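You operate a simulated robot arm through the tools that you are given. There is no shell and no other tool. Be economical: measure what you need, move in short steps, check, and stop when the job is done.

You are at the controls of a simulated robot arm. One attempt, no reset.

## Task
Wipe the smudge off the grey chart and switch the small monitor on at full brightness.
Fine: use the cleaning pad and put it back on the yellow pad; slide the iris fader to 8. What is to be rubbed or washed off counts as gone when no trace of it is left.
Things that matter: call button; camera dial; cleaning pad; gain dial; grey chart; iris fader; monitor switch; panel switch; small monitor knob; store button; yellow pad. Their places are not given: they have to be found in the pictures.

The check looks at the end state, three seconds after you hand in, the way a careful person would. Anything else that was tipped, shoved, dropped, spilled or broken makes it a failure.

## Robot
A 6-joint arm with a two-finger parallel gripper, fixed in place. Base frame: the origin is at the foot of the arm, x ahead of it, y to its left, z up; the work surface is at about z = 0.885. Units: m, degrees, N and s.
With the tool pointing down near the work surface it reaches from about 0.24 to 0.66 m from the base axis. Its first joint turns from -66.0 to 66.0 degrees. Payload 2.9 kg.
The TCP is the grasp point between the finger pads, 0.03 m short of the fingertips. In the tool frame z runs along the fingers and y along their closing line. The gripper opens to 0.11 m. The fingers are 0.02 m wide and 0.01 m thick; the gripper's body (0.048 by 0.112 m) begins 0.055 m behind the TCP.
Orientation is told as [roll, pitch, yaw] about the base's x, y, z axes, in that order, counted from this pose: with the fingers straight down and closing along the base's y, the tool's x points along the base's -x, its y along +y and its z along -z.

## Interface
- The arm moves only by the tool arm_command. Its argument "increments" is a list of rows, each a list of 7 numbers: the opening, from 0 (shut) to 1 (fully open), then the shift along the base's x, y, z in units of 40 mm (1.0 is 40 mm), then the turn, a rotation vector about the base's x, y, z in units of 6 degrees (1.0 is 6 degrees). In form: [[fingers, x, y, z, ax, ay, az], ...]. A call has 1 to 10 rows; each row shifts and turns the commanded pose from where the row before left it. A call with a number of a shift or a turn outside -1 to 1 is refused whole. A row lasts 0.2 s, in which the tool goes at most 0.05 m and 8.6 degrees; a call with a longer step from one row to the next is refused whole, and so is a gripper value outside its range. A pose out of reach is approached as far as the arm can. The call stops where the force on the tool passes 40 N (or 10 N more than at its start, if that is more) or the arm is blocked; 0.2 s more then pass. The fingers move at their own pace (about 0.108 m/s each) and stop on an object; they squeeze with about 24 N. The grip force told is the motor's: it shows also when the fingers shut on nothing. Time passes only in rows, and 0.2 s behind the last, so rows that do not move let the fingers close. It gives the time, the measured TCP pose, the force on the tool (base axes), the opening and the grip force at its end, in the units of the frame above (readings bear some noise), with the torque about the TCP (base axes, N m) and any sound that the robot's microphone picked up.
- Cameras (640 x 400 px; columns grow to the right, rows downward): "scene" is fixed at [0.0928, 0.4478, 1.3842]; the picture's right is [-0.58, -0.81, 0.00], its down [-0.47, 0.33, -0.82] and it looks along [0.67, -0.47, -0.58] (base axes); focal length 304 px, centre (320, 200). "wrist" rides on the gripper at [0.072, 0.017, -0.103] in the tool frame; the picture's right is [-0.23, 0.97, 0.00], its down [-0.76, -0.18, -0.62] and it looks along [-0.61, -0.14, 0.78] (tool axes); focal length 222 px, centre (320, 200).
- get_image(camera): a new picture of that camera. No time passes.
- locate(camera, pixels): for up to 12 pixels [column, row] of the newest picture of that camera ("zoom" is the newest enlarged one), the place [x, y, z] in the base frame of the surface seen there, good to about 0.003 m. No time passes.
- inspect(camera, box): a new picture of the part [left, top, right, bottom] of that camera's present view, enlarged. No time passes.
- sign_off(): hands the job in; it is judged then, once.

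Keep the steps short. Do not move on a guess: measure, check each grasp and each placing, and mend mistakes. In all there are 80 turns and 54 pictures (those below and enlarged ones count). Leave the gripper open and the arm clear of the work at the hand-in unless told otherwise, and finish with a single line.

The tools are called after "Emit:" as name(argument=value, ...) on one line, values as JSON. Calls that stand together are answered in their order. arm_command: Moves the arm, as the interface text tells. Its arguments: {"type":"object","properties":{"increments":{"type":"array","items":{"type":"array","items":{"type":"number"}}}},"required":["increments"]} The other tools are called the same way: get_image (camera) takes a picture; locate (camera, pixels) gives the place of the surface under pixels of a picture; inspect (camera, box) takes an enlarged picture of a part of a camera's view; sign_off () hands the job in.

At the start:

```text
t: 0.0
position: [0.3647, 0.0776, 1.1988]
ee_rot: [0.0, 0.0, 0.0]
contact_force: [0.5, -0.6, -0.8]
ft_torque: [-0.01, 0.0, 0.05]
grip_width: 0.1099
finger_force: 0.0
```

scene: 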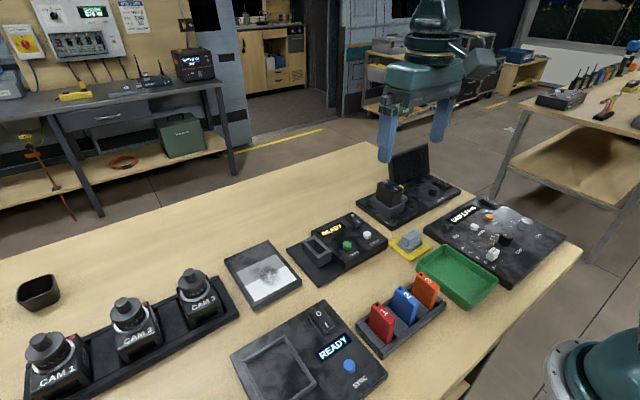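
wrist: 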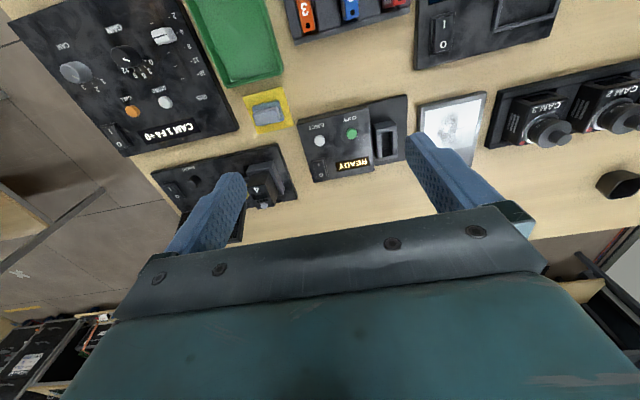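

I see the chart near scene (265,275), the cleaning pad near (411,240), the small monitor near (410,190) and the camera panel near (495,235). I'll enlarge these regions first.

Emit:
inspect(camera="scene", box=[340, 140, 580, 290])

Emit:
inspect(camera="scene", box=[210, 200, 450, 350])

Emit:
inspect(camera="wrist", box=[0, 0, 320, 200])

```text
2.67 times, centred on (460, 215) of scene
```

zoom: 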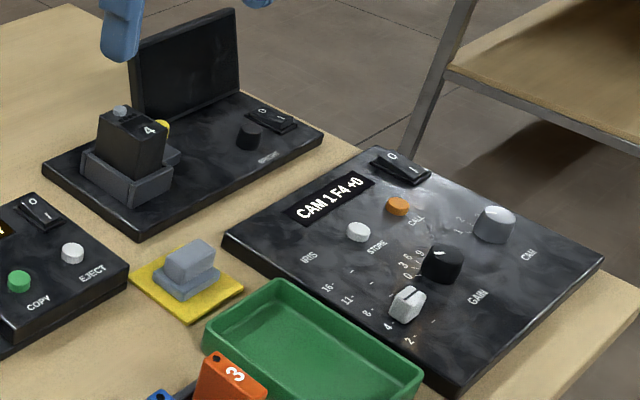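

```text
2.67 times, centred on (330, 275) of scene
```

zoom: 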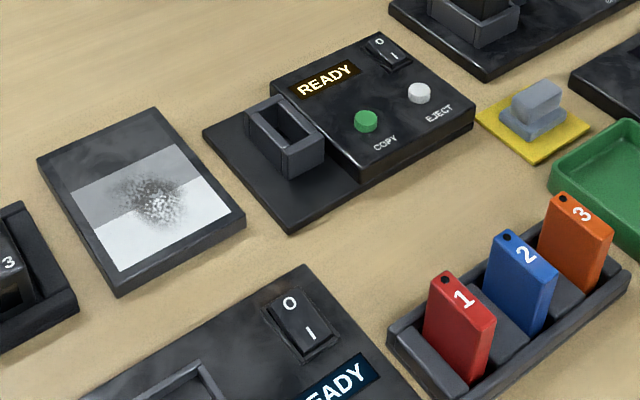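

```text
2.00 times, centred on (160, 100) of wrist
```

zoom: 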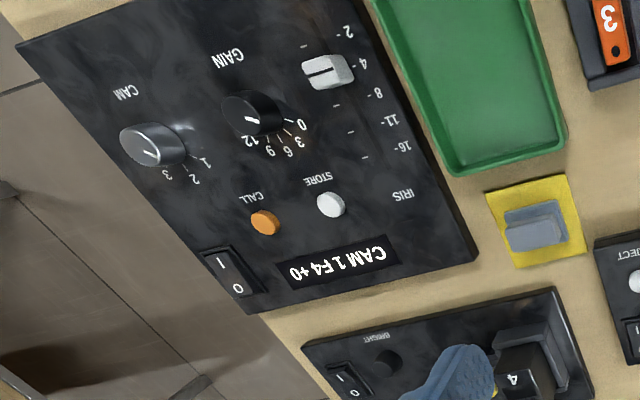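

Now I'll measure the pad, yellow pad, fader and scale, switch, and knob in the wrist enlargement, and the same things plus the chart in the scene picture.

Emit:
locate(camera="zoom", pixels=[[537, 238], [537, 212], [545, 262], [535, 220], [328, 68], [378, 92], [390, 120], [365, 62], [345, 32], [350, 385], [388, 362], [404, 146]])

Emit:
locate(camera="scene", pixels=[[237, 272], [290, 297], [265, 285], [240, 258], [272, 273], [412, 236], [411, 246], [442, 187], [433, 191], [492, 254], [284, 262], [251, 302]])

```text
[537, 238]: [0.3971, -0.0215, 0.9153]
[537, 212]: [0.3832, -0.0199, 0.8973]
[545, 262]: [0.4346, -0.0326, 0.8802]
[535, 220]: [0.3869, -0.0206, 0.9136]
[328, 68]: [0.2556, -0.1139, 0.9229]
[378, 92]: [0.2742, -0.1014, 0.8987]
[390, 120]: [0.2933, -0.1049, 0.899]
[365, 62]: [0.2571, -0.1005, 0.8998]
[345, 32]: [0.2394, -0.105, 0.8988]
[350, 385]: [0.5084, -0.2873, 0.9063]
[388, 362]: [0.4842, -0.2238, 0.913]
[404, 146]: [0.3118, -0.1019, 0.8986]
```

```text
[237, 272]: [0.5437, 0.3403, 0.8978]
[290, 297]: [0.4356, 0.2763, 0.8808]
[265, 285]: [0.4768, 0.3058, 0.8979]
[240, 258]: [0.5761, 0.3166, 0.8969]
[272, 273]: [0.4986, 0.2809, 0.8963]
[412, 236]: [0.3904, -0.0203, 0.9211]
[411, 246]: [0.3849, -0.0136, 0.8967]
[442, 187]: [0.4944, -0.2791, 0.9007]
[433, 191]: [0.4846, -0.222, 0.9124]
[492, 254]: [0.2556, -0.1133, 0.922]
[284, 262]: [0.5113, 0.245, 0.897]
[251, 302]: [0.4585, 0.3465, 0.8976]
```

The readings agree. The pad handle is at about (0.390,-0.020), with its top at 0.92. The fader is at (0.2556,-0.1135), the 8 mark at x≈0.274, and the chart centre near (0.49,0.29). Next I'll move high over the pad for a closer look.

Emit:
arm_command(increments=[[1, 0.1, -0.49, -0.9, 0, 0, 0], [1, 0.1, -0.49, -0.9, 0, 0, 0], [1, 0.1, -0.49, -0.9, 0, 0, 0], [1, 0.1, -0.49, -0.9, 0, 0, 0], [1, 0.1, -0.49, -0.9, 0, 0, 0], [1, 0, 0, 0, 0, 0, 0]])

Emit:
get_image(camera="wrist")

Emit:
inspect(camera="scene", box=[210, 230, 330, 305])

Emit:
inspect(camera="scene", box=[360, 180, 480, 255])

```text
t: 1.4
position: [0.3836, -0.0211, 1.0168]
ee_rot: [0.0, -0.1, 0.0]
contact_force: [0.4, -0.2, 0.0]
ft_torque: [-0.02, 0.0, 0.02]
grip_width: 0.1102
finger_force: 0.1
```

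```text
48 pictures are left
```

wrist: 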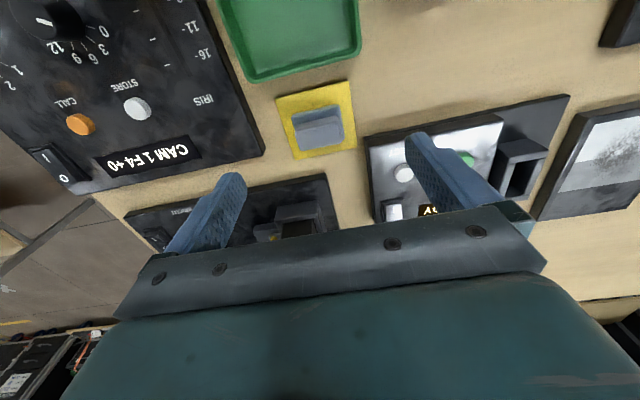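

```text
5.33 times, centred on (270, 268) of scene
```

zoom: 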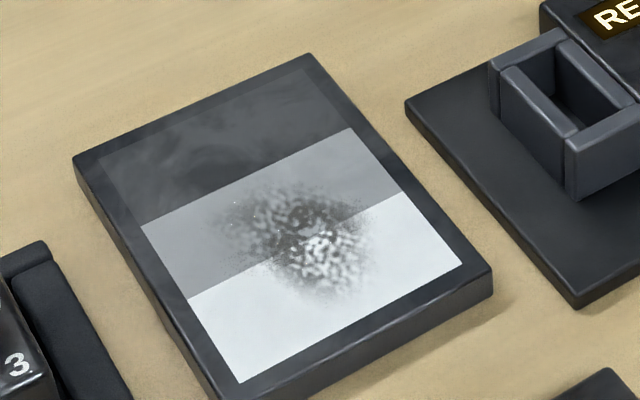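

```text
5.33 times, centred on (420, 218) of scene
```

zoom: 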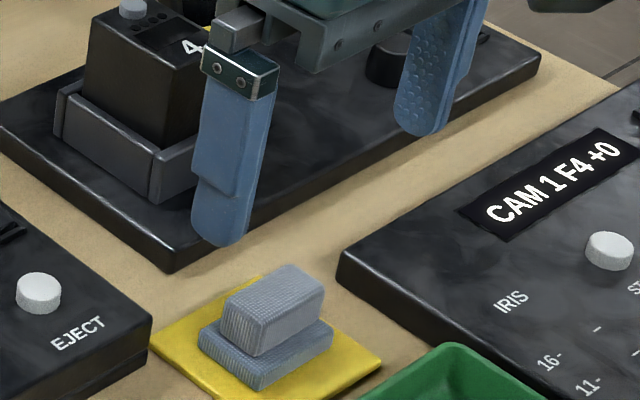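

The pad is a block with a smaller handle. I'll enlarge it in the wrist view to get the handle's corners.

Emit:
inspect(camera="wrist", box=[264, 70, 376, 170])

```text
4.00 times, centred on (320, 120) of wrist
```

zoom: 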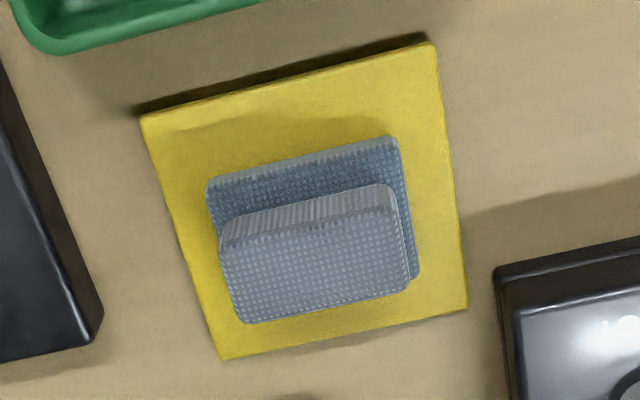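

Emit:
locate(camera="zoom", pixels=[[225, 252], [243, 316], [390, 212], [402, 282], [315, 265], [143, 120], [430, 48], [465, 305], [222, 355], [214, 190], [394, 145], [412, 272]])

```text
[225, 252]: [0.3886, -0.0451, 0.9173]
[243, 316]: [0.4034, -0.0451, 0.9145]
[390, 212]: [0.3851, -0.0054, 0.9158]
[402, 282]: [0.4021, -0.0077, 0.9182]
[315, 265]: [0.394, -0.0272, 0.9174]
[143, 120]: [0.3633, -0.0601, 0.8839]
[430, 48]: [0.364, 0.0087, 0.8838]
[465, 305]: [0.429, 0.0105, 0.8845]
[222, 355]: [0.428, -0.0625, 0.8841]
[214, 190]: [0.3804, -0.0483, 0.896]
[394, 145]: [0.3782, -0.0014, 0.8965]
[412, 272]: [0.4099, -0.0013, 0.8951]
```

The handle spans x 0.384–0.405 and y -0.047 to -0.004, from z 0.896 to 0.917. The base is about 34×50 mm and the yellow pad is centred at (0.396,-0.026). I'll narrow the fingers to about 62 mm, centre over the handle and go down in two stages.

Emit:
arm_command(increments=[[0.56, 0.27, -0.12, 0, 0, 0, 0], [0.56, 0, 0, -0.5, 0, 0, 0], [0.56, 0, 0, -0.5, 0, 0, 0], [0.56, 0, 0, -0.5, 0, 0, 0], [0.56, 0, 0, 0, 0, 0, 0]])

Emit:
inspect(camera="scene", box=[360, 190, 460, 255])

```text
t: 2.6
position: [0.395, -0.0263, 0.9592]
ee_rot: [0.0, -0.1, 0.1]
contact_force: [0.3, 0.1, 0.0]
ft_torque: [0.01, -0.03, -0.02]
grip_width: 0.0617
finger_force: 0.1
```

```text
6.15 times, centred on (410, 222) of scene
```

zoom: 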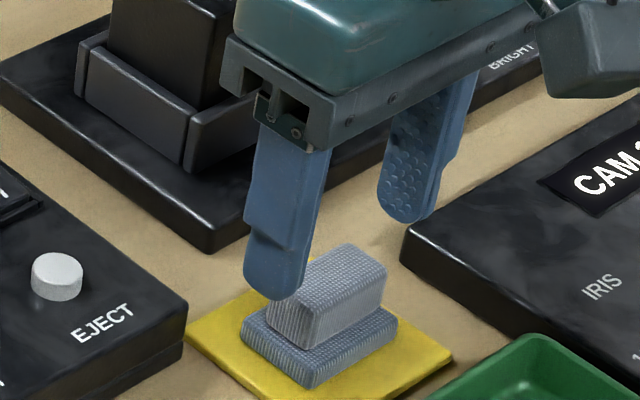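

Aligned. I'll descend 29 mm and close on the handle.

Emit:
arm_command(increments=[[0.56, 0, 0, -0.4, 0, 0, 0], [0.56, 0, 0, -0.33, 0, 0, 0], [0.56, 0, 0, 0, 0, 0, 0], [0.3, 0, 0, 0, 0, 0, 0], [0.3, 0, 0, 0, 0, 0, 0], [0.3, 0, 0, 0, 0, 0, 0]])

```text
t: 4.0
position: [0.3954, -0.0236, 0.9297]
ee_rot: [0.0, 0.0, -0.1]
contact_force: [0.1, 0.8, 0.0]
ft_torque: [0.0, -0.01, 0.0]
grip_width: 0.0429
finger_force: 23.7
```

The handle is gripped: width 0.043, force 23.7 N. I'll lift it and check.

Emit:
arm_command(increments=[[0.3, 0, 0, 0.5, 0, 0, 0], [0.3, 0, 0, 0.8, 0, 0, 0], [0.3, 0, 0, 0.8, 0, 0, 0], [0.3, 0, 0, 0.5, 0, 0, 0], [0.3, 0, 0, 0, 0, 0, 0]])

Emit:
get_image(camera="scene")

Emit:
inspect(camera="scene", box=[210, 230, 330, 305])

Emit:
locate(camera="zoom", pixels=[[80, 160], [312, 57], [490, 280], [145, 225], [355, 130], [460, 265], [240, 380], [215, 215], [365, 245], [300, 185], [315, 300], [402, 192]])

```text
t: 5.2
position: [0.3957, -0.0246, 1.0339]
ee_rot: [0.0, 0.0, 0.0]
contact_force: [-0.6, -0.5, -0.3]
ft_torque: [-0.01, -0.02, 0.01]
grip_width: 0.0426
finger_force: 24.3
```

```text
43 pictures are left
```

scene: 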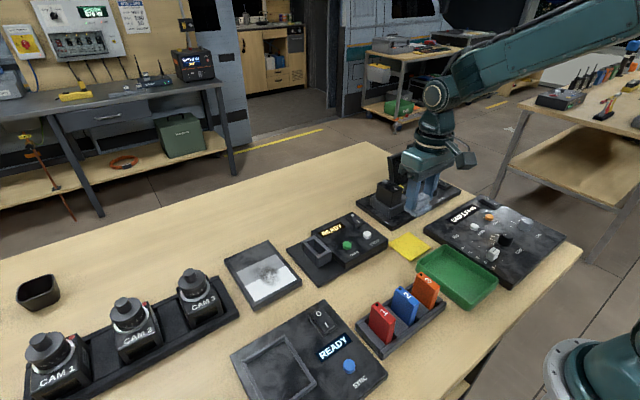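

```text
5.33 times, centred on (270, 268) of scene
```

zoom: 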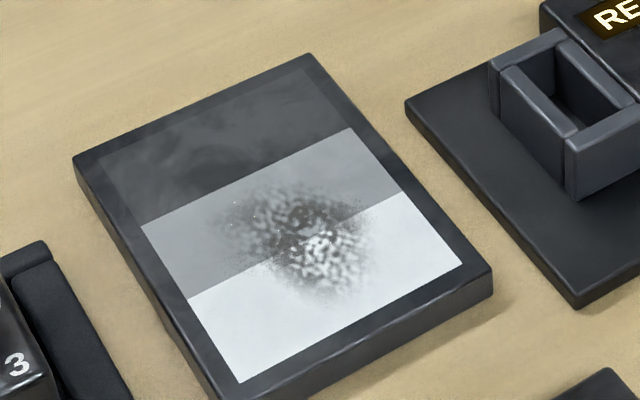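

```text
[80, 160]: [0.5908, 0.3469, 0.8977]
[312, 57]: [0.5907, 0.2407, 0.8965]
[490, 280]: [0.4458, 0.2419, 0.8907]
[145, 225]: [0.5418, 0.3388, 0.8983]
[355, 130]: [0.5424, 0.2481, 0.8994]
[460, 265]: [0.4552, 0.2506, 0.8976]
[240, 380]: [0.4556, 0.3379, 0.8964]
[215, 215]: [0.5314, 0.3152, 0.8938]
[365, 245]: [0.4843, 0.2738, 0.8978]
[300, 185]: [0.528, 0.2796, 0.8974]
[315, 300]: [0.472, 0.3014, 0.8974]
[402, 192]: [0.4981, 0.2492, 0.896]
```

The pad is held and the yellow pad is bare. The chart is axis-aligned: x 0.445–0.591, y 0.240–0.347, top about 0.8975. The smudge covers roughly x 0.465–0.54, y 0.265–0.325. Before moving there I'll check the heights of the neighbours, CAM 3 and the slot block.

Emit:
locate(camera="scene", pixels=[[190, 272], [192, 290], [215, 280], [182, 280], [228, 285], [318, 243], [310, 240], [205, 272]])

Emit:
arm_command(increments=[[0.3, 0.25, 0.85, 0, 0, 0, 0], [0.3, 0.25, 0.85, 0, 0, 0, 0], [0.3, 0.25, 0.85, 0, 0, 0, 0], [0.3, 0.25, 0.85, 0, 0, 0, 0], [0.3, 0.25, 0.85, 0, 0, 0, 0], [0.3, 0.25, 0.85, 0, 0, 0, 0], [0.3, 0.25, 0.85, 0, 0, 0, 0], [0.3, 0.25, 0.85, 0, 0, 0, 0], [0.3, 0.25, 0.85, 0, 0, 0, 0], [0.3, 0, 0, 0, 0, 0, 0]])

```text
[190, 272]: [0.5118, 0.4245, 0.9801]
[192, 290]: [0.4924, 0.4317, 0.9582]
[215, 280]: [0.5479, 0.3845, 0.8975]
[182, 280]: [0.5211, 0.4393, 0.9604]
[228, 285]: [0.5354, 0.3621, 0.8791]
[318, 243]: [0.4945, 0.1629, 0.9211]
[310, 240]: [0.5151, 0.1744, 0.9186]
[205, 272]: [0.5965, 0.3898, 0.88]
```

```text
t: 7.4
position: [0.4862, 0.2841, 1.0309]
ee_rot: [0.0, 0.0, 0.0]
contact_force: [-0.1, -0.3, -0.8]
ft_torque: [0.02, 0.03, 0.0]
grip_width: 0.0428
finger_force: 23.8
```

CAM 3 is at y≥0.385 and tops out at 0.98, so the gripper body clears it. I'm at (0.486,0.284) over the smudge and will descend to just above the chart, then touch slowly.

Emit:
arm_command(increments=[[0.3, 0, 0, -0.8, 0, 0, 0], [0.3, 0, 0, -0.8, 0, 0, 0], [0.3, 0, 0, -0.4, 0, 0, 0], [0.3, 0, 0, -0.1, 0, 0, 0], [0.3, 0, 0, -0.05, 0, 0, 0], [0.3, 0, 0, -0.05, 0, 0, 0], [0.3, 0, 0, 0, 0, 0, 0]])

```text
t: 9.0
position: [0.4849, 0.2819, 0.9458]
ee_rot: [0.0, 0.0, 0.0]
contact_force: [-0.3, 0.1, -0.2]
ft_torque: [0.01, 0.05, 0.03]
grip_width: 0.0427
finger_force: 24.0
```

No contact yet at 0.9458. I'll keep going in 1.5 mm steps.

Emit:
arm_command(increments=[[0.3, 0, 0, -0.04, 0, 0, 0], [0.3, 0, 0, -0.04, 0, 0, 0], [0.3, 0, 0, -0.04, 0, 0, 0], [0.3, 0, 0, 0, 0, 0, 0]])

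```text
t: 10.0
position: [0.4858, 0.2819, 0.9403]
ee_rot: [0.0, 0.0, 0.0]
contact_force: [0.3, 0.3, 2.2]
ft_torque: [-0.04, -0.01, -0.04]
grip_width: 0.0427
finger_force: 24.0
```

Contact at 2.2 N. One more small press.

Emit:
arm_command(increments=[[0.3, 0, 0, -0.03, 0, 0, 0], [0.3, 0, 0, 0, 0, 0, 0]])

```text
t: 10.6
position: [0.4859, 0.281, 0.9402]
ee_rot: [0.0, -0.2, 0.0]
contact_force: [-2.2, -1.3, 16.7]
ft_torque: [-0.1, 0.16, 0.0]
grip_width: 0.0426
finger_force: 23.6
```

16.7 N is firm, so I'll ease off 0.6 mm and start rubbing in short strokes across y, stepping along x.

Emit:
arm_command(increments=[[0.3, 0, 0, 0.012, 0, 0, 0], [0.3, -0.3, -0.15, 0, 0, 0, 0], [0.3, 0, 0.5, 0, 0, 0, 0], [0.3, 0, 0.5, 0, 0, 0, 0], [0.3, 0.4, 0, 0, 0, 0, 0], [0.3, 0, -0.5, 0, 0, 0, 0], [0.3, 0, -0.5, 0, 0, 0, 0], [0.3, 0, 0, 0, 0, 0, 0]])

Emit:
inspect(camera="scene", box=[210, 210, 330, 305])

```text
t: 12.4
position: [0.4902, 0.2745, 0.94]
ee_rot: [0.1, 0.0, -0.1]
contact_force: [-0.7, 7.0, 11.8]
ft_torque: [0.25, -0.05, 0.01]
grip_width: 0.0427
finger_force: 24.1
```

```text
4.21 times, centred on (270, 258) of scene
```

zoom: 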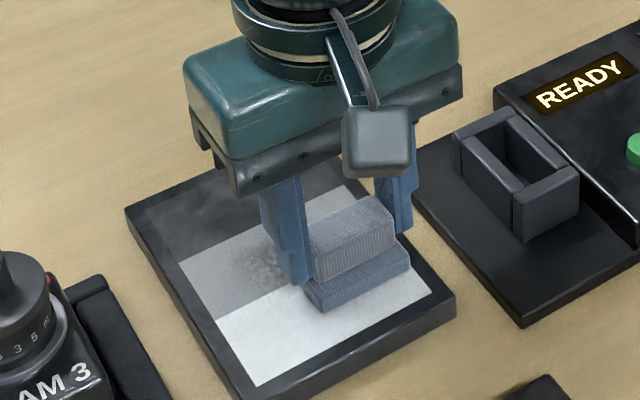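

The pad is clearing the smudge and the chart hasn't moved. I'll continue the strokes further out in x.

Emit:
arm_command(increments=[[0.3, 0.4, 0, 0, 0, 0, 0], [0.3, 0, 0.5, 0, 0, 0, 0], [0.3, 0, 0.5, 0, 0, 0, 0], [0.3, 0.4, 0, 0, 0, 0, 0], [0.3, 0, -0.5, 0, 0, 0, 0], [0.3, 0, -0.5, 0, 0, 0, 0], [0.3, 0.4, 0, 0, 0, 0, 0], [0.3, 0, 0.5, 0, 0, 0, 0], [0.3, 0, 0.5, 0, 0, 0, 0], [0.3, 0, 0, 0, 0, 0, 0]])

```text
t: 14.6
position: [0.5368, 0.3171, 0.9402]
ee_rot: [0.0, 0.1, 0.0]
contact_force: [-0.6, -1.3, 3.0]
ft_torque: [-0.03, -0.07, -0.04]
grip_width: 0.0428
finger_force: 23.7
```

The force has dropped to 3 N, so I'll press 0.5 mm more, sweep back over the area and then lift.

Emit:
arm_command(increments=[[0.3, 0, 0, -0.012, 0, 0, 0], [0.3, 0, -0.5, 0, 0, 0, 0], [0.3, 0, -0.5, 0, 0, 0, 0], [0.3, -0.5, 0, 0, 0, 0, 0], [0.3, 0, 0.5, 0, 0, 0, 0], [0.3, 0, 0.5, 0, 0, 0, 0], [0.3, 0, 0, 0.5, 0, 0, 0], [0.3, 0, 0, 0.8, 0, 0, 0], [0.3, 0, 0, 0.8, 0, 0, 0], [0.3, 0, 0, 0, 0, 0, 0]])

```text
t: 16.8
position: [0.5172, 0.3119, 1.024]
ee_rot: [-0.1, 0.0, 0.0]
contact_force: [-0.8, -0.4, -0.5]
ft_torque: [0.0, -0.03, 0.01]
grip_width: 0.0425
finger_force: 23.8
```

Lifted. I'll carry the pad back above the yellow pad and look at the chart unobstructed.

Emit:
arm_command(increments=[[0.3, -0.336, -0.934, 0, 0, 0, 0], [0.3, -0.336, -0.934, 0, 0, 0, 0], [0.3, -0.336, -0.934, 0, 0, 0, 0], [0.3, -0.336, -0.934, 0, 0, 0, 0], [0.3, -0.336, -0.934, 0, 0, 0, 0], [0.3, -0.336, -0.934, 0, 0, 0, 0], [0.3, -0.336, -0.934, 0, 0, 0, 0], [0.3, -0.336, -0.934, 0, 0, 0, 0], [0.3, -0.336, -0.934, 0, 0, 0, 0], [0.3, 0, 0, 0, 0, 0, 0]])

Emit:
inspect(camera="scene", box=[215, 235, 315, 310])

Emit:
inspect(camera="scene", box=[360, 180, 460, 255])

```text
t: 19.0
position: [0.3956, -0.0198, 1.025]
ee_rot: [-0.1, 0.0, 0.0]
contact_force: [0.3, -0.4, 0.0]
ft_torque: [-0.03, 0.01, 0.03]
grip_width: 0.0429
finger_force: 23.7
```

```text
5.33 times, centred on (265, 272) of scene
```

zoom: 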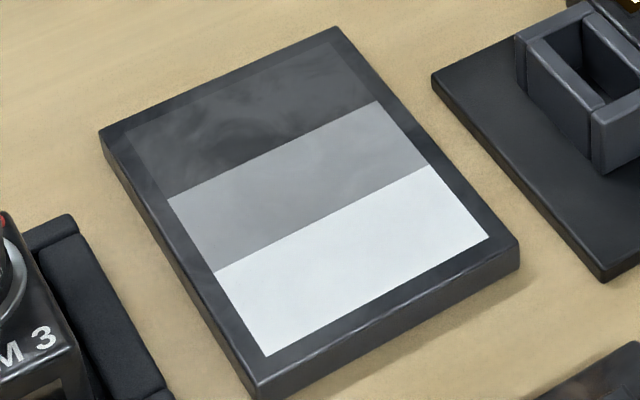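

```text
5.33 times, centred on (410, 218) of scene
```

zoom: 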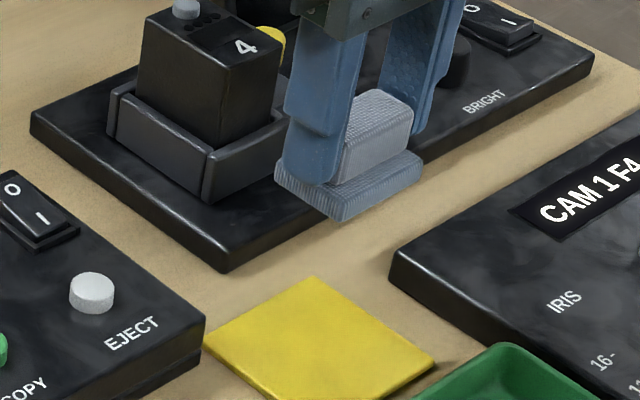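

The chart is clean. The faint clouding was there before and appears on every surface. Now I'll lower the pad onto the yellow pad, correcting y by -5 mm.

Emit:
arm_command(increments=[[0.3, 0, -0.12, 0, 0, 0, 0], [0.3, 0, 0, -0.8, 0, 0, 0], [0.3, 0, 0, -0.8, 0, 0, 0], [0.3, 0, 0, -0.5, 0, 0, 0], [0.3, 0, 0, -0.15, 0, 0, 0], [0.3, 0, 0, 0, 0, 0, 0]])

```text
t: 20.4
position: [0.3965, -0.0253, 0.9344]
ee_rot: [0.0, 0.0, 0.0]
contact_force: [0.1, -0.1, -0.9]
ft_torque: [-0.03, 0.01, 0.01]
grip_width: 0.043
finger_force: 24.0
```

No contact at 0.934. Down in small steps.

Emit:
arm_command(increments=[[0.3, 0, 0, -0.05, 0, 0, 0], [0.3, 0, 0, -0.04, 0, 0, 0], [0.3, 0, 0, 0, 0, 0, 0]])

```text
t: 21.2
position: [0.3964, -0.0278, 0.9288]
ee_rot: [0.0, 0.0, 0.1]
contact_force: [0.2, -0.6, -0.1]
ft_torque: [-0.01, 0.01, 0.01]
grip_width: 0.0427
finger_force: 23.8
```

Emit:
arm_command(increments=[[0.3, 0, 0, -0.03, 0, 0, 0], [0.3, 0, 0, 0, 0, 0, 0]])

```text
t: 21.8
position: [0.396, -0.0263, 0.9295]
ee_rot: [0.0, 0.0, 0.1]
contact_force: [-0.2, -0.2, 2.8]
ft_torque: [-0.03, -0.01, -0.03]
grip_width: 0.0428
finger_force: 24.2
```

Contact at 2.8 N, so the pad is down. I'll open to about 62 mm, rise straight up and look.

Emit:
arm_command(increments=[[0.56, 0, 0, 0, 0, 0, 0], [0.56, 0, 0, 0, 0, 0, 0], [0.56, 0, 0, 0.5, 0, 0, 0], [0.56, 0, 0, 0.8, 0, 0, 0], [0.56, 0, 0, 0.8, 0, 0, 0], [0.56, 0, 0, 0.8, 0, 0, 0], [0.56, 0, 0, 0, 0, 0, 0]])

Emit:
get_image(camera="wrist")

Emit:
inspect(camera="wrist", box=[0, 0, 320, 200])

```text
t: 23.4
position: [0.396, -0.0272, 1.0466]
ee_rot: [0.0, 0.1, 0.0]
contact_force: [0.2, 0.4, 0.7]
ft_torque: [-0.01, 0.01, 0.0]
grip_width: 0.0614
finger_force: 0.0
```

```text
38 pictures are left
```

wrist: 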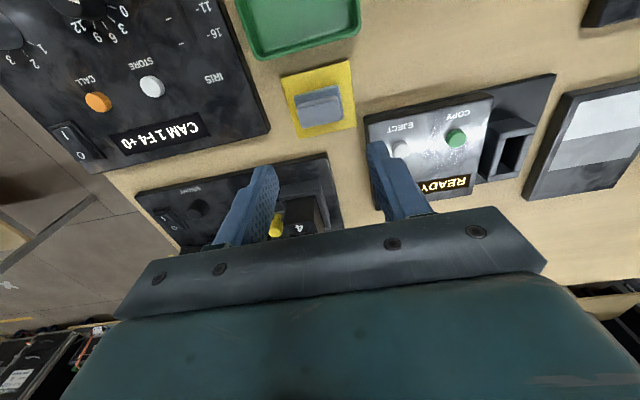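

```text
2.00 times, centred on (160, 100) of wrist
```

zoom: 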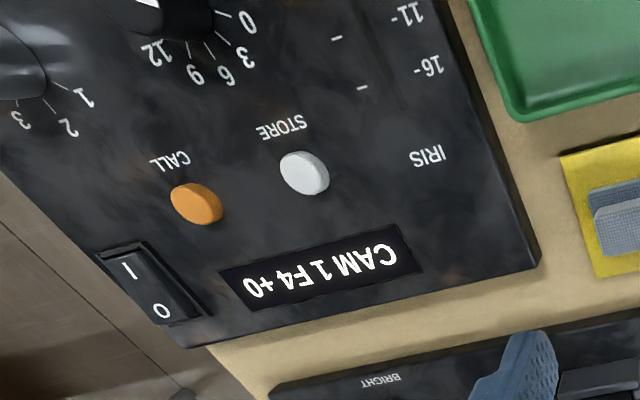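

The cleaning pad sits squarely on the yellow pad. Next is the fader. I'll move above it at (0.2556,-0.1135), staying high, and look at the cap.

Emit:
arm_command(increments=[[0.56, -0.702, -0.432, 0, 0, 0, 0], [0.56, -0.702, -0.432, 0, 0, 0, 0], [0.56, -0.702, -0.432, 0, 0, 0, 0], [0.56, -0.702, -0.432, 0, 0, 0, 0], [0.56, -0.702, -0.432, -0.3, 0, 0, 0], [0.56, 0, 0, 0, 0, 0, 0]])

Emit:
get_image(camera="wrist")

Emit:
inspect(camera="wrist", box=[200, 20, 400, 145])

```text
t: 24.8
position: [0.2552, -0.1119, 1.0339]
ee_rot: [0.0, 0.0, 0.0]
contact_force: [-0.8, 1.1, -0.8]
ft_torque: [0.01, -0.01, -0.04]
grip_width: 0.0618
finger_force: 0.0
```

```text
36 pictures are left
```

wrist: 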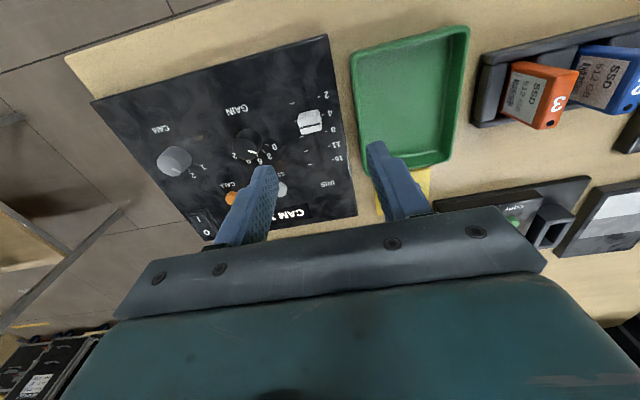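

```text
3.20 times, centred on (300, 82) of wrist
```

zoom: 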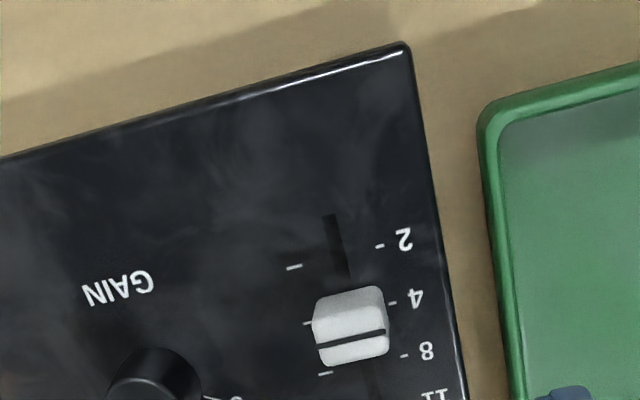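

Emit:
locate(camera="zoom", pixels=[[380, 246], [392, 303], [404, 356], [295, 267], [308, 323], [326, 373], [318, 338], [384, 332], [330, 320], [350, 362], [335, 216], [150, 372]])

Emit:
locate(camera="wrist", pixels=[[297, 124], [322, 122], [321, 110], [297, 115], [309, 122], [249, 142], [352, 100], [358, 150], [362, 170], [358, 60]])

```text
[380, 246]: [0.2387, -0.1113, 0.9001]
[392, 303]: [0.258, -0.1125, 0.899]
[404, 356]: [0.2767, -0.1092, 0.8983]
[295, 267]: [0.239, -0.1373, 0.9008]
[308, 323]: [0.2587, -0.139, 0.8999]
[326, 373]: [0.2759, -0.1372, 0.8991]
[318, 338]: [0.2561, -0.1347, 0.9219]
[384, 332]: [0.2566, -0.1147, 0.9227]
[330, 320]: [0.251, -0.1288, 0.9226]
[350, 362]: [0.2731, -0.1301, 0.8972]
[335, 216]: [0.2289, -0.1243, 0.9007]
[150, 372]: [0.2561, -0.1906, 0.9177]
```

```text
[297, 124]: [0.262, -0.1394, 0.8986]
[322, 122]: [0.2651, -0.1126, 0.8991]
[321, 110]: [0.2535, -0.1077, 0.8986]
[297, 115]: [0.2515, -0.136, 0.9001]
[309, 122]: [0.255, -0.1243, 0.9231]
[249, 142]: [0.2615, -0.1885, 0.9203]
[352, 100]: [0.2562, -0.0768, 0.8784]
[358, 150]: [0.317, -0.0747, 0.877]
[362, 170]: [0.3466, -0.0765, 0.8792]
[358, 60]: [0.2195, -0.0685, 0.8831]
```

The cap centre is at (0.2565,-0.1245), about 21 mm wide, top at 0.9225. The tick for 4 is at x 0.258 and for 8 at 0.2763, so it needs about +18.7 mm. I'll grip the cap across y with the tips just above the panel. First a partial descent, with the opening at 44 mm.

Emit:
arm_command(increments=[[0.4, 0.04, -0.315, 0, 0, 0, 0], [0.4, 0, 0, -0.8, 0, 0, 0], [0.4, 0, 0, -0.8, 0, 0, 0], [0.4, 0, 0, -0.25, 0, 0, 0], [0.4, 0, 0, 0, 0, 0, 0]])

Emit:
inspect(camera="scene", box=[420, 180, 570, 290])

```text
t: 26.0
position: [0.2542, -0.1228, 0.9594]
ee_rot: [0.0, 0.0, 0.0]
contact_force: [0.2, -0.1, 0.8]
ft_torque: [0.05, 0.01, -0.02]
grip_width: 0.0441
finger_force: 0.1
```

```text
3.64 times, centred on (495, 235) of scene
```

zoom: 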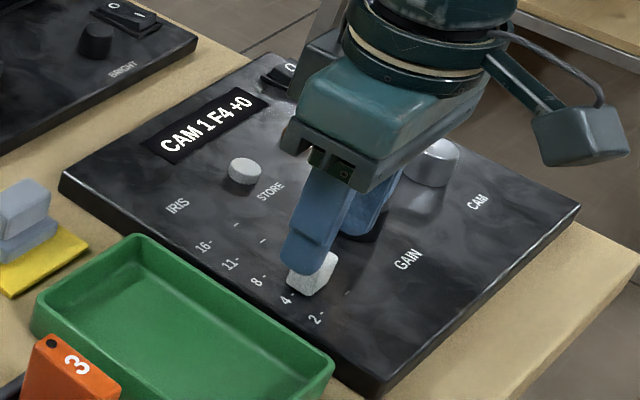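

Aligned and clear of the gain dial. I'll descend 24 mm and close gently on the cap.

Emit:
arm_command(increments=[[0.4, 0.04, -0.02, -0.3, 0, 0, 0], [0.4, 0, 0, -0.3, 0, 0, 0], [0.4, 0, 0, 0, 0, 0, 0], [0.15, 0, 0, 0, 0, 0, 0], [0.15, 0, 0, 0, 0, 0, 0], [0.15, 0, 0, 0, 0, 0, 0]])

```text
t: 27.4
position: [0.2578, -0.1222, 0.9362]
ee_rot: [0.1, 0.0, 0.1]
contact_force: [-0.4, 18.8, 1.6]
ft_torque: [0.02, -0.57, -0.16]
grip_width: 0.0219
finger_force: 45.2
```

The cap is gripped at 21.9 mm, with 18.8 N sideways, so I'm slightly off-centre. I'll ease +1.5 mm in y before sliding.

Emit:
arm_command(increments=[[0.15, 0, 0.03, 0, 0, 0, 0], [0.15, 0, 0, 0, 0, 0, 0]])

```text
t: 28.0
position: [0.2573, -0.1227, 0.9365]
ee_rot: [0.1, 0.0, 0.1]
contact_force: [-0.6, 15.7, 5.0]
ft_torque: [0.31, 0.45, 0.09]
grip_width: 0.0216
finger_force: 45.7
```

Emit:
arm_command(increments=[[0.15, 0, 0.04, 0, 0, 0, 0], [0.15, 0, 0, 0, 0, 0, 0]])

```text
t: 28.6
position: [0.2586, -0.1226, 0.935]
ee_rot: [-0.1, -0.1, -0.1]
contact_force: [-0.6, 11.8, 25.2]
ft_torque: [0.38, 0.94, -0.06]
grip_width: 0.0219
finger_force: 44.4
```

The vertical force is creeping up to 25 N. I'll release, rise 2 mm and re-grip to clear the stress.

Emit:
arm_command(increments=[[0.32, 0, 0, 0, 0, 0, 0], [0.32, 0, 0, 0.05, 0, 0, 0], [0.32, 0, 0, 0, 0, 0, 0]])

Emit:
inspect(camera="scene", box=[420, 180, 570, 290])

```text
t: 29.4
position: [0.2567, -0.1226, 0.9358]
ee_rot: [0.0, 0.1, -0.1]
contact_force: [-0.7, 0.3, 0.8]
ft_torque: [0.04, 0.04, 0.02]
grip_width: 0.0351
finger_force: 0.0
```

```text
3.64 times, centred on (495, 235) of scene
```

zoom: 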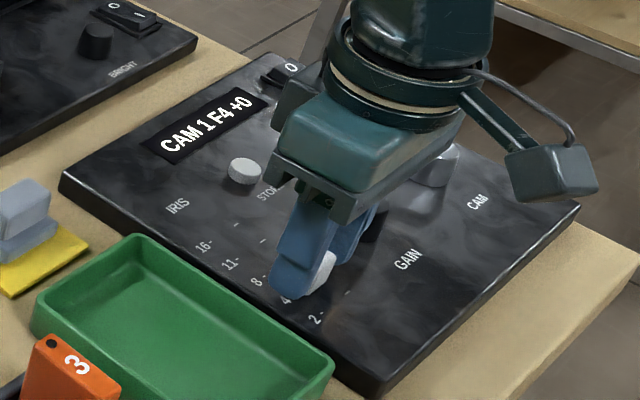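

The display still reads F4. I'll re-grip lightly, with a target opening of about 20.5 mm.

Emit:
arm_command(increments=[[0.187, 0, 0, 0, 0, 0, 0], [0.187, 0, 0, 0, 0, 0, 0], [0.187, 0, 0, 0, 0, 0, 0]])

```text
t: 30.2
position: [0.2567, -0.1223, 0.936]
ee_rot: [0.2, -0.1, 0.0]
contact_force: [1.6, 6.7, 1.6]
ft_torque: [0.12, -0.08, -0.04]
grip_width: 0.0218
finger_force: 44.8
```

Sideways force is only 6.7 N now. I'll slide +14 mm in small steps and read the display.

Emit:
arm_command(increments=[[0.187, 0.12, 0, 0, 0, 0, 0], [0.187, 0.12, 0, 0, 0, 0, 0], [0.187, 0.12, 0, 0, 0, 0, 0], [0.187, 0, 0, 0, 0, 0, 0]])

Emit:
inspect(camera="scene", box=[420, 180, 570, 290])

```text
t: 31.2
position: [0.2728, -0.1231, 0.9367]
ee_rot: [0.1, -0.3, 0.1]
contact_force: [-0.3, 17.1, 33.6]
ft_torque: [0.39, 0.46, -0.12]
grip_width: 0.0218
finger_force: 45.1
```

```text
3.64 times, centred on (495, 235) of scene
```

zoom: 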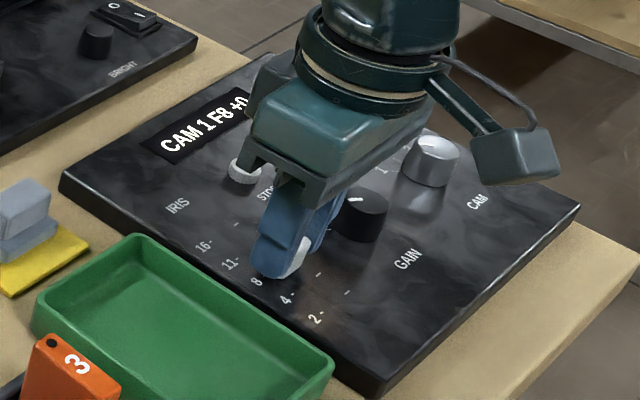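

The display shows F8, but the cap is about 2.5 mm short of the tick and there's 34 N vertical load. I'll raise slightly to unload, then nudge it to the tick.

Emit:
arm_command(increments=[[0.187, 0, 0, 0.04, 0, 0, 0], [0.187, 0.03, 0, 0, 0, 0, 0], [0.187, 0.03, 0, 0, 0, 0, 0], [0.187, 0, 0, 0, 0, 0, 0]])

```text
t: 32.2
position: [0.2746, -0.1235, 0.9384]
ee_rot: [0.1, 0.4, -0.1]
contact_force: [0.5, 7.4, -33.1]
ft_torque: [-0.32, 0.31, 0.08]
grip_width: 0.022
finger_force: 45.0
```

Now I'll release, rise clear, and read the fader.

Emit:
arm_command(increments=[[0.4, 0, 0, 0, 0, 0, 0], [0.4, 0, 0, 0, 0, 0, 0], [0.4, 0, 0, 0.7, 0, 0, 0], [0.4, 0, 0, 0.9, 0, 0, 0], [0.4, 0, 0, 0.9, 0, 0, 0], [0.4, 0, 0, 0, 0, 0, 0]])

Emit:
get_image(camera="wrist")

Emit:
inspect(camera="wrist", box=[180, 30, 380, 230])

```text
t: 33.6
position: [0.2764, -0.1238, 1.0403]
ee_rot: [0.0, 0.1, 0.0]
contact_force: [0.2, 0.2, 0.2]
ft_torque: [0.0, 0.02, -0.03]
grip_width: 0.0438
finger_force: 0.1
```

```text
31 pictures are left
```

wrist: 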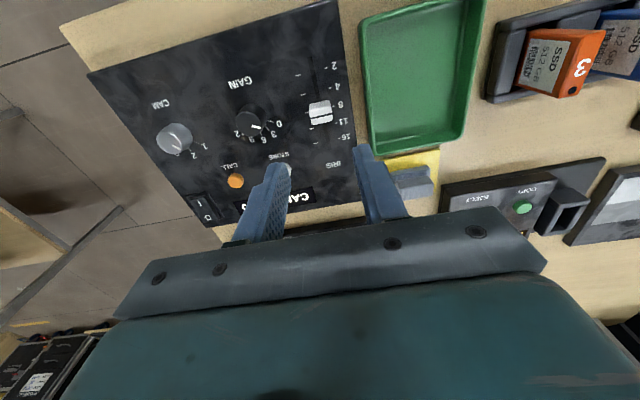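

```text
2.00 times, centred on (280, 130) of wrist
```

zoom: 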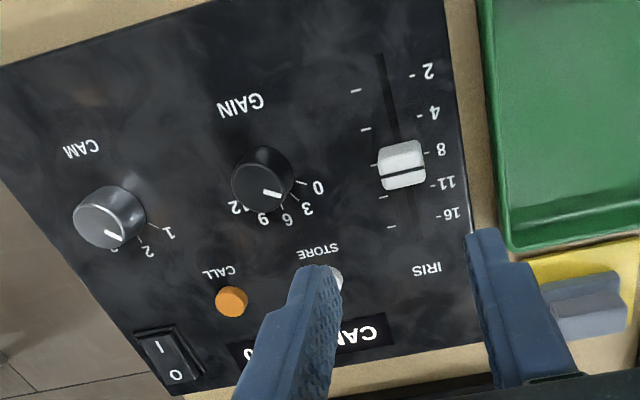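

Emit:
locate(camera="zoom", pixels=[[388, 175], [415, 171], [428, 153], [376, 164], [412, 76], [442, 216]])

Emit:
inspect(camera="scene", box=[380, 150, 570, 290])

```text
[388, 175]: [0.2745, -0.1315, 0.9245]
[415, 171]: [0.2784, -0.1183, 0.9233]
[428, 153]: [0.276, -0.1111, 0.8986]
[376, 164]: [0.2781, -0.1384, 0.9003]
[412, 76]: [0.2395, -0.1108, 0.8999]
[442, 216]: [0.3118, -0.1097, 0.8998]
```

```text
2.86 times, centred on (475, 220) of scene
```

zoom: 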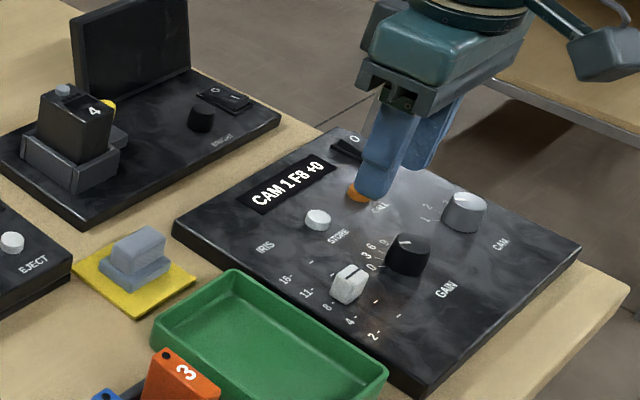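

The display reads F8 and the cap line at x≈0.2765 matches the 8 tick at 0.277. Now the monitor: I'll move over near its controls for a close look.

Emit:
arm_command(increments=[[0.4, 0.75, -0.58, 0.2, 0, 0, 0], [0.4, 0.75, -0.58, 0.2, 0, 0, 0], [0.4, 0.75, -0.58, 0, 0, 0, 0], [0.4, 0.75, -0.58, 0, 0, 0, 0], [0.4, 0.75, -0.58, 0, 0, 0, 0], [0.4, 0, 0, 0, 0, 0, 0]])

Emit:
get_image(camera="wrist")

Emit:
get_image(camera="scene")

```text
t: 35.0
position: [0.4279, -0.2371, 1.0547]
ee_rot: [0.0, 0.0, 0.0]
contact_force: [0.1, -0.5, -0.4]
ft_torque: [-0.02, 0.03, -0.07]
grip_width: 0.0441
finger_force: 0.0
```

```text
28 pictures are left
```

wrist: 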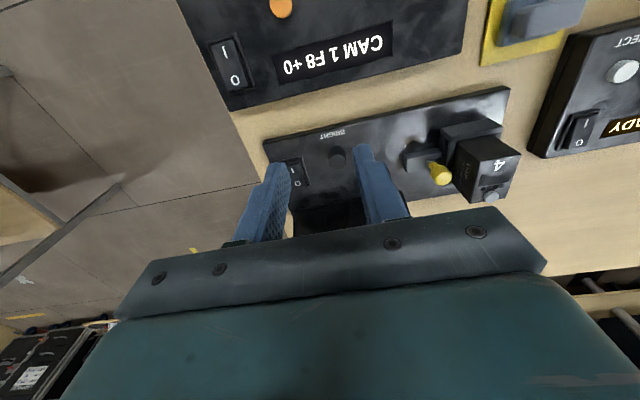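

```text
27 pictures are left
```

scene: 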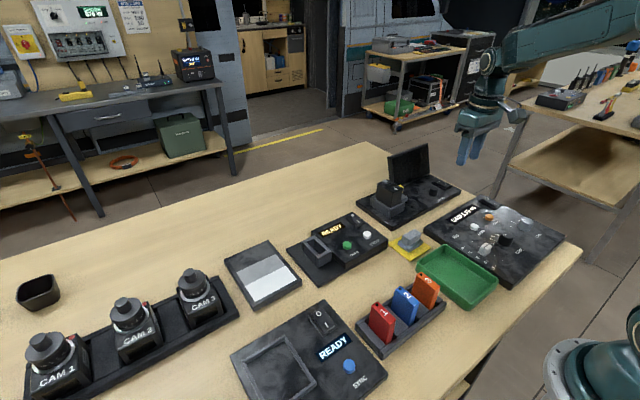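

Emit:
inspect(camera="wrist", box=[255, 110, 415, 210])

Emit:
locate(camera="zoom", pixels=[[330, 190], [335, 175], [130, 210], [165, 215], [150, 250], [180, 300], [310, 95], [360, 190], [300, 190], [185, 340]])

Emit:
inspect(camera="scene", box=[380, 140, 480, 215])

Emit:
locate(camera="zoom", pixels=[[282, 245], [318, 245], [300, 215], [300, 275], [318, 230], [282, 232], [180, 80], [60, 60], [255, 15], [265, 170], [250, 200], [390, 265]])

```text
4.00 times, centred on (335, 160) of wrist
```

zoom: 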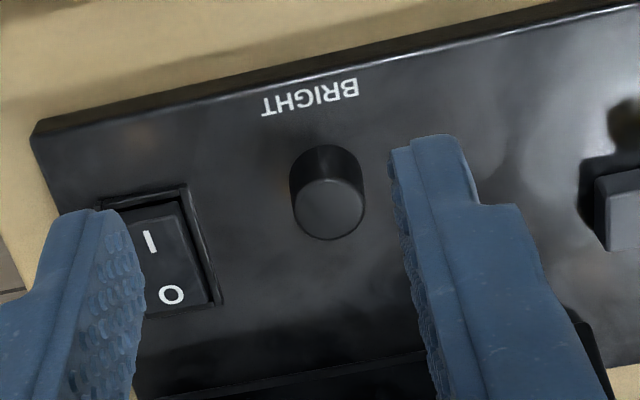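

```text
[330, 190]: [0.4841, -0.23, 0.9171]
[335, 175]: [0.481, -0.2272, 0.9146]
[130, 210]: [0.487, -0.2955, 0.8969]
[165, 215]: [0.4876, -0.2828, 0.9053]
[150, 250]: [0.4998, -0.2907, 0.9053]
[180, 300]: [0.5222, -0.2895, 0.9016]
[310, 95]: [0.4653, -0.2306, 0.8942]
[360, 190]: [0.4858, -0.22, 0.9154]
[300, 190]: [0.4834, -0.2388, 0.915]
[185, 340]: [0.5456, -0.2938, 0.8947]
```

```text
5.33 times, centred on (430, 178) of scene
```

zoom: 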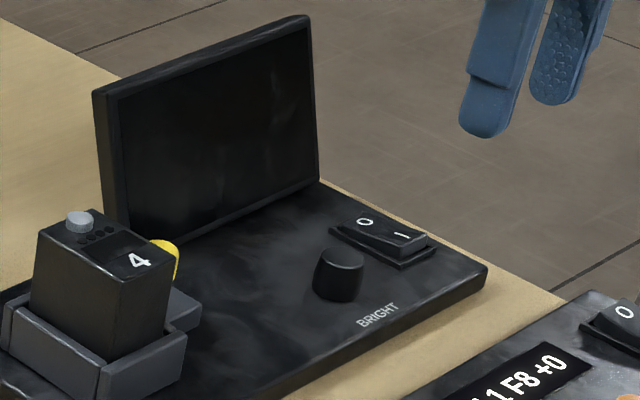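

```text
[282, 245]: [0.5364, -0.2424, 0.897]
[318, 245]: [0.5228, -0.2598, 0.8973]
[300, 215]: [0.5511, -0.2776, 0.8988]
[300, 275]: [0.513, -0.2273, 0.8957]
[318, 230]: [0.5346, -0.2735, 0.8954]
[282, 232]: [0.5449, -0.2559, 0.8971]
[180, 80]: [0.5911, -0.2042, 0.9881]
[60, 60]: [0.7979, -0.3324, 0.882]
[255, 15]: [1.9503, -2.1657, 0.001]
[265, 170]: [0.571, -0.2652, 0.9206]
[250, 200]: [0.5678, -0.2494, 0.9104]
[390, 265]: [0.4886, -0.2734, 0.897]
```

The rocker has O away from the robot and I toward it, with the I end standing higher, so it's off. I'll pin down the rocker more precisely.

Emit:
locate(camera="zoom", pixels=[[402, 236], [364, 222], [332, 230], [402, 268], [434, 250], [385, 240], [410, 248], [425, 240], [345, 225], [382, 231], [375, 219], [340, 262]])

Emit:
inspect(camera="scene", box=[420, 170, 460, 200])

```text
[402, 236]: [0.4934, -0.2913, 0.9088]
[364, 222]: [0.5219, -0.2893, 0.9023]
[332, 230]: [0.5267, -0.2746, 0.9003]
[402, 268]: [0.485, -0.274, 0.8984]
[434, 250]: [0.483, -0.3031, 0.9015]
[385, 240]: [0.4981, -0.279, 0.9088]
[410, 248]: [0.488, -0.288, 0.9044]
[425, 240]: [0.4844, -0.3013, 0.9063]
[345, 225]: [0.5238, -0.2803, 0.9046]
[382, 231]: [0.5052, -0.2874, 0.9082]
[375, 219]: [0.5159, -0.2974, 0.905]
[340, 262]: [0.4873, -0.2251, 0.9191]
```

```text
13.33 times, centred on (440, 185) of scene
```

zoom: 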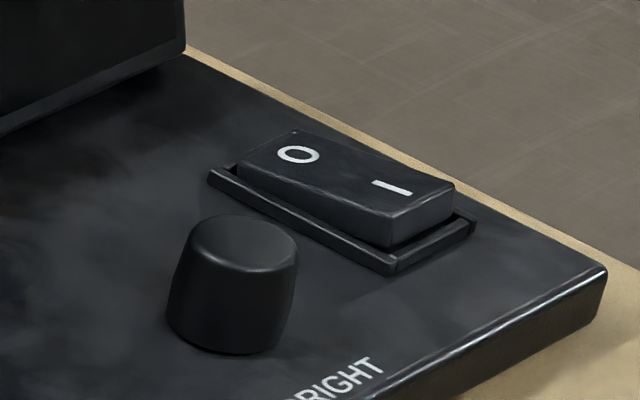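

The rocker spans x 0.486–0.524, y -0.300 to -0.278, with the I end raised to 0.909. I'll press the I end with only the left finger (10 mm thick) at opening 50 mm, which puts the TCP at (0.492,-0.319). First I'll go above and partway down.

Emit:
arm_command(increments=[[0.455, 0.533, -0.683, 0, 0, 0, 0], [0.455, 0.533, -0.683, 0, 0, 0, 0], [0.455, 0.533, -0.683, 0, 0, 0, 0], [0.455, 0, 0, -0.8, 0, 0, 0], [0.455, 0, 0, -0.8, 0, 0, 0], [0.455, 0, 0, -0.8, 0, 0, 0], [0.455, 0, 0, 0, 0, 0, 0]])

Emit:
inspect(camera="scene", box=[400, 140, 480, 200])

```text
t: 36.6
position: [0.4927, -0.3198, 0.9589]
ee_rot: [0.0, 0.0, 0.0]
contact_force: [-0.2, 0.1, 0.9]
ft_torque: [-0.02, -0.01, 0.01]
grip_width: 0.0503
finger_force: 0.0
```

```text
6.67 times, centred on (440, 170) of scene
```

zoom: 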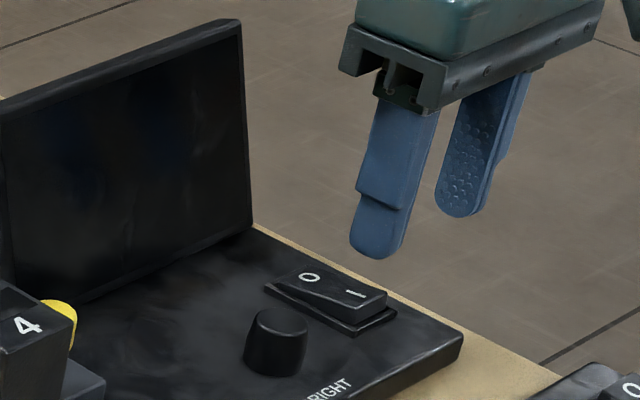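

The left fingertip is above the I end. Lowering slowly.

Emit:
arm_command(increments=[[0.455, 0, 0, -0.4, 0, 0, 0], [0.455, 0, 0, -0.07, 0, 0, 0], [0.455, 0, 0, -0.06, 0, 0, 0], [0.455, 0, 0, -0.06, 0, 0, 0], [0.455, 0, 0, 0, 0, 0, 0]])

Emit:
inspect(camera="scene", box=[400, 140, 480, 200])

```text
t: 37.8
position: [0.4904, -0.3217, 0.9348]
ee_rot: [0.0, 0.0, 0.0]
contact_force: [-1.0, 0.3, 0.9]
ft_torque: [0.01, 0.04, -0.02]
grip_width: 0.0498
finger_force: 0.1
```

```text
6.67 times, centred on (440, 170) of scene
```

zoom: 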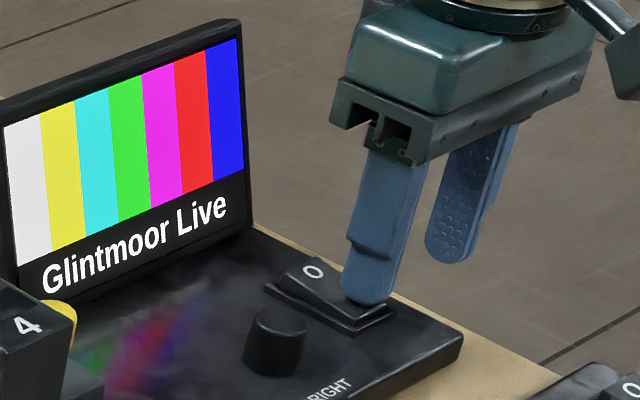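

The monitor came on with colour bars. I'll rise and look at the brightness knob from above.

Emit:
arm_command(increments=[[0.455, 0, 0, 0.8, 0, 0, 0], [0.455, 0, 0, 0.8, 0, 0, 0], [0.455, 0, 0, 0.9, 0, 0, 0], [0.455, -0.5, 0.45, 0, 0, 0, 0], [0.455, -0.6, 0.45, 0, 0, 0, 0], [0.455, -0.6, 0.45, 0, 0, 0, 0], [0.455, -0.6, 0.45, 0, 0, 0, 0], [0.455, 0, 0.5, 0, 0, 0, 0], [0.455, 0, 0, 0, 0, 0, 0]])

Emit:
get_image(camera="wrist")

Emit:
inspect(camera="scene", box=[380, 140, 480, 215])

```text
t: 39.8
position: [0.3975, -0.2322, 1.0343]
ee_rot: [-0.1, 0.1, 0.0]
contact_force: [-0.2, 0.9, 0.6]
ft_torque: [0.01, -0.01, 0.0]
grip_width: 0.0498
finger_force: 0.0
```

```text
21 pictures are left
```

wrist: 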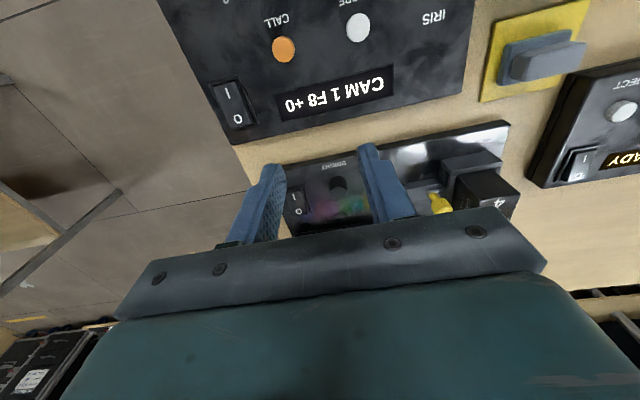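

```text
5.33 times, centred on (430, 178) of scene
```

zoom: 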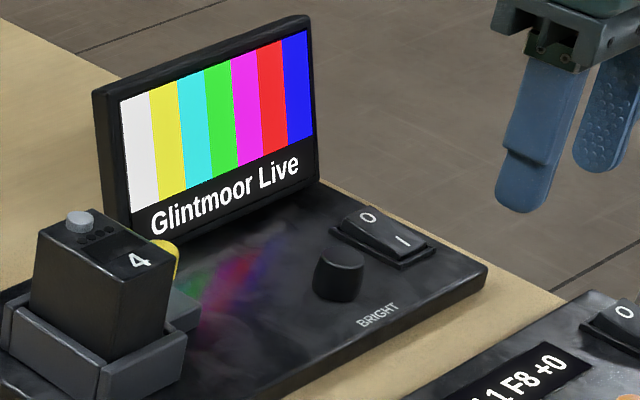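

The screen is bright, but I can't tell whether it's at maximum, so I'll examine the knob for a pointer.

Emit:
inspect(camera="wrist", box=[290, 150, 370, 220])

Emit:
locate(camera="wrist", pixels=[[338, 193], [339, 188], [332, 192], [345, 192], [338, 198]])

```text
5.71 times, centred on (330, 185) of wrist
```

zoom: 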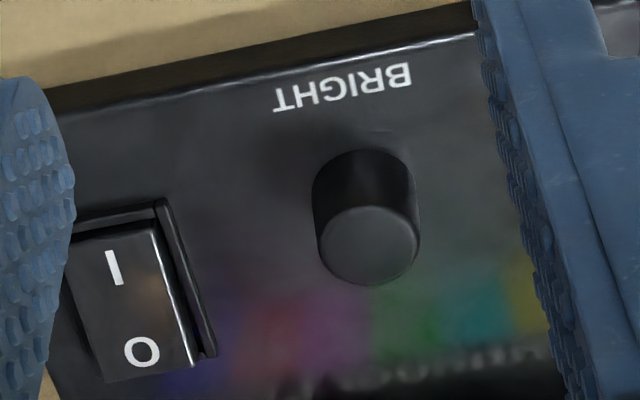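

```text
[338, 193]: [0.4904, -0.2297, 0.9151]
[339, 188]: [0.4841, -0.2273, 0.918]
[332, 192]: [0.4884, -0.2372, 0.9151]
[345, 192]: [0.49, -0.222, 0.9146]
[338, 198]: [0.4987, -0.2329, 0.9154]
```

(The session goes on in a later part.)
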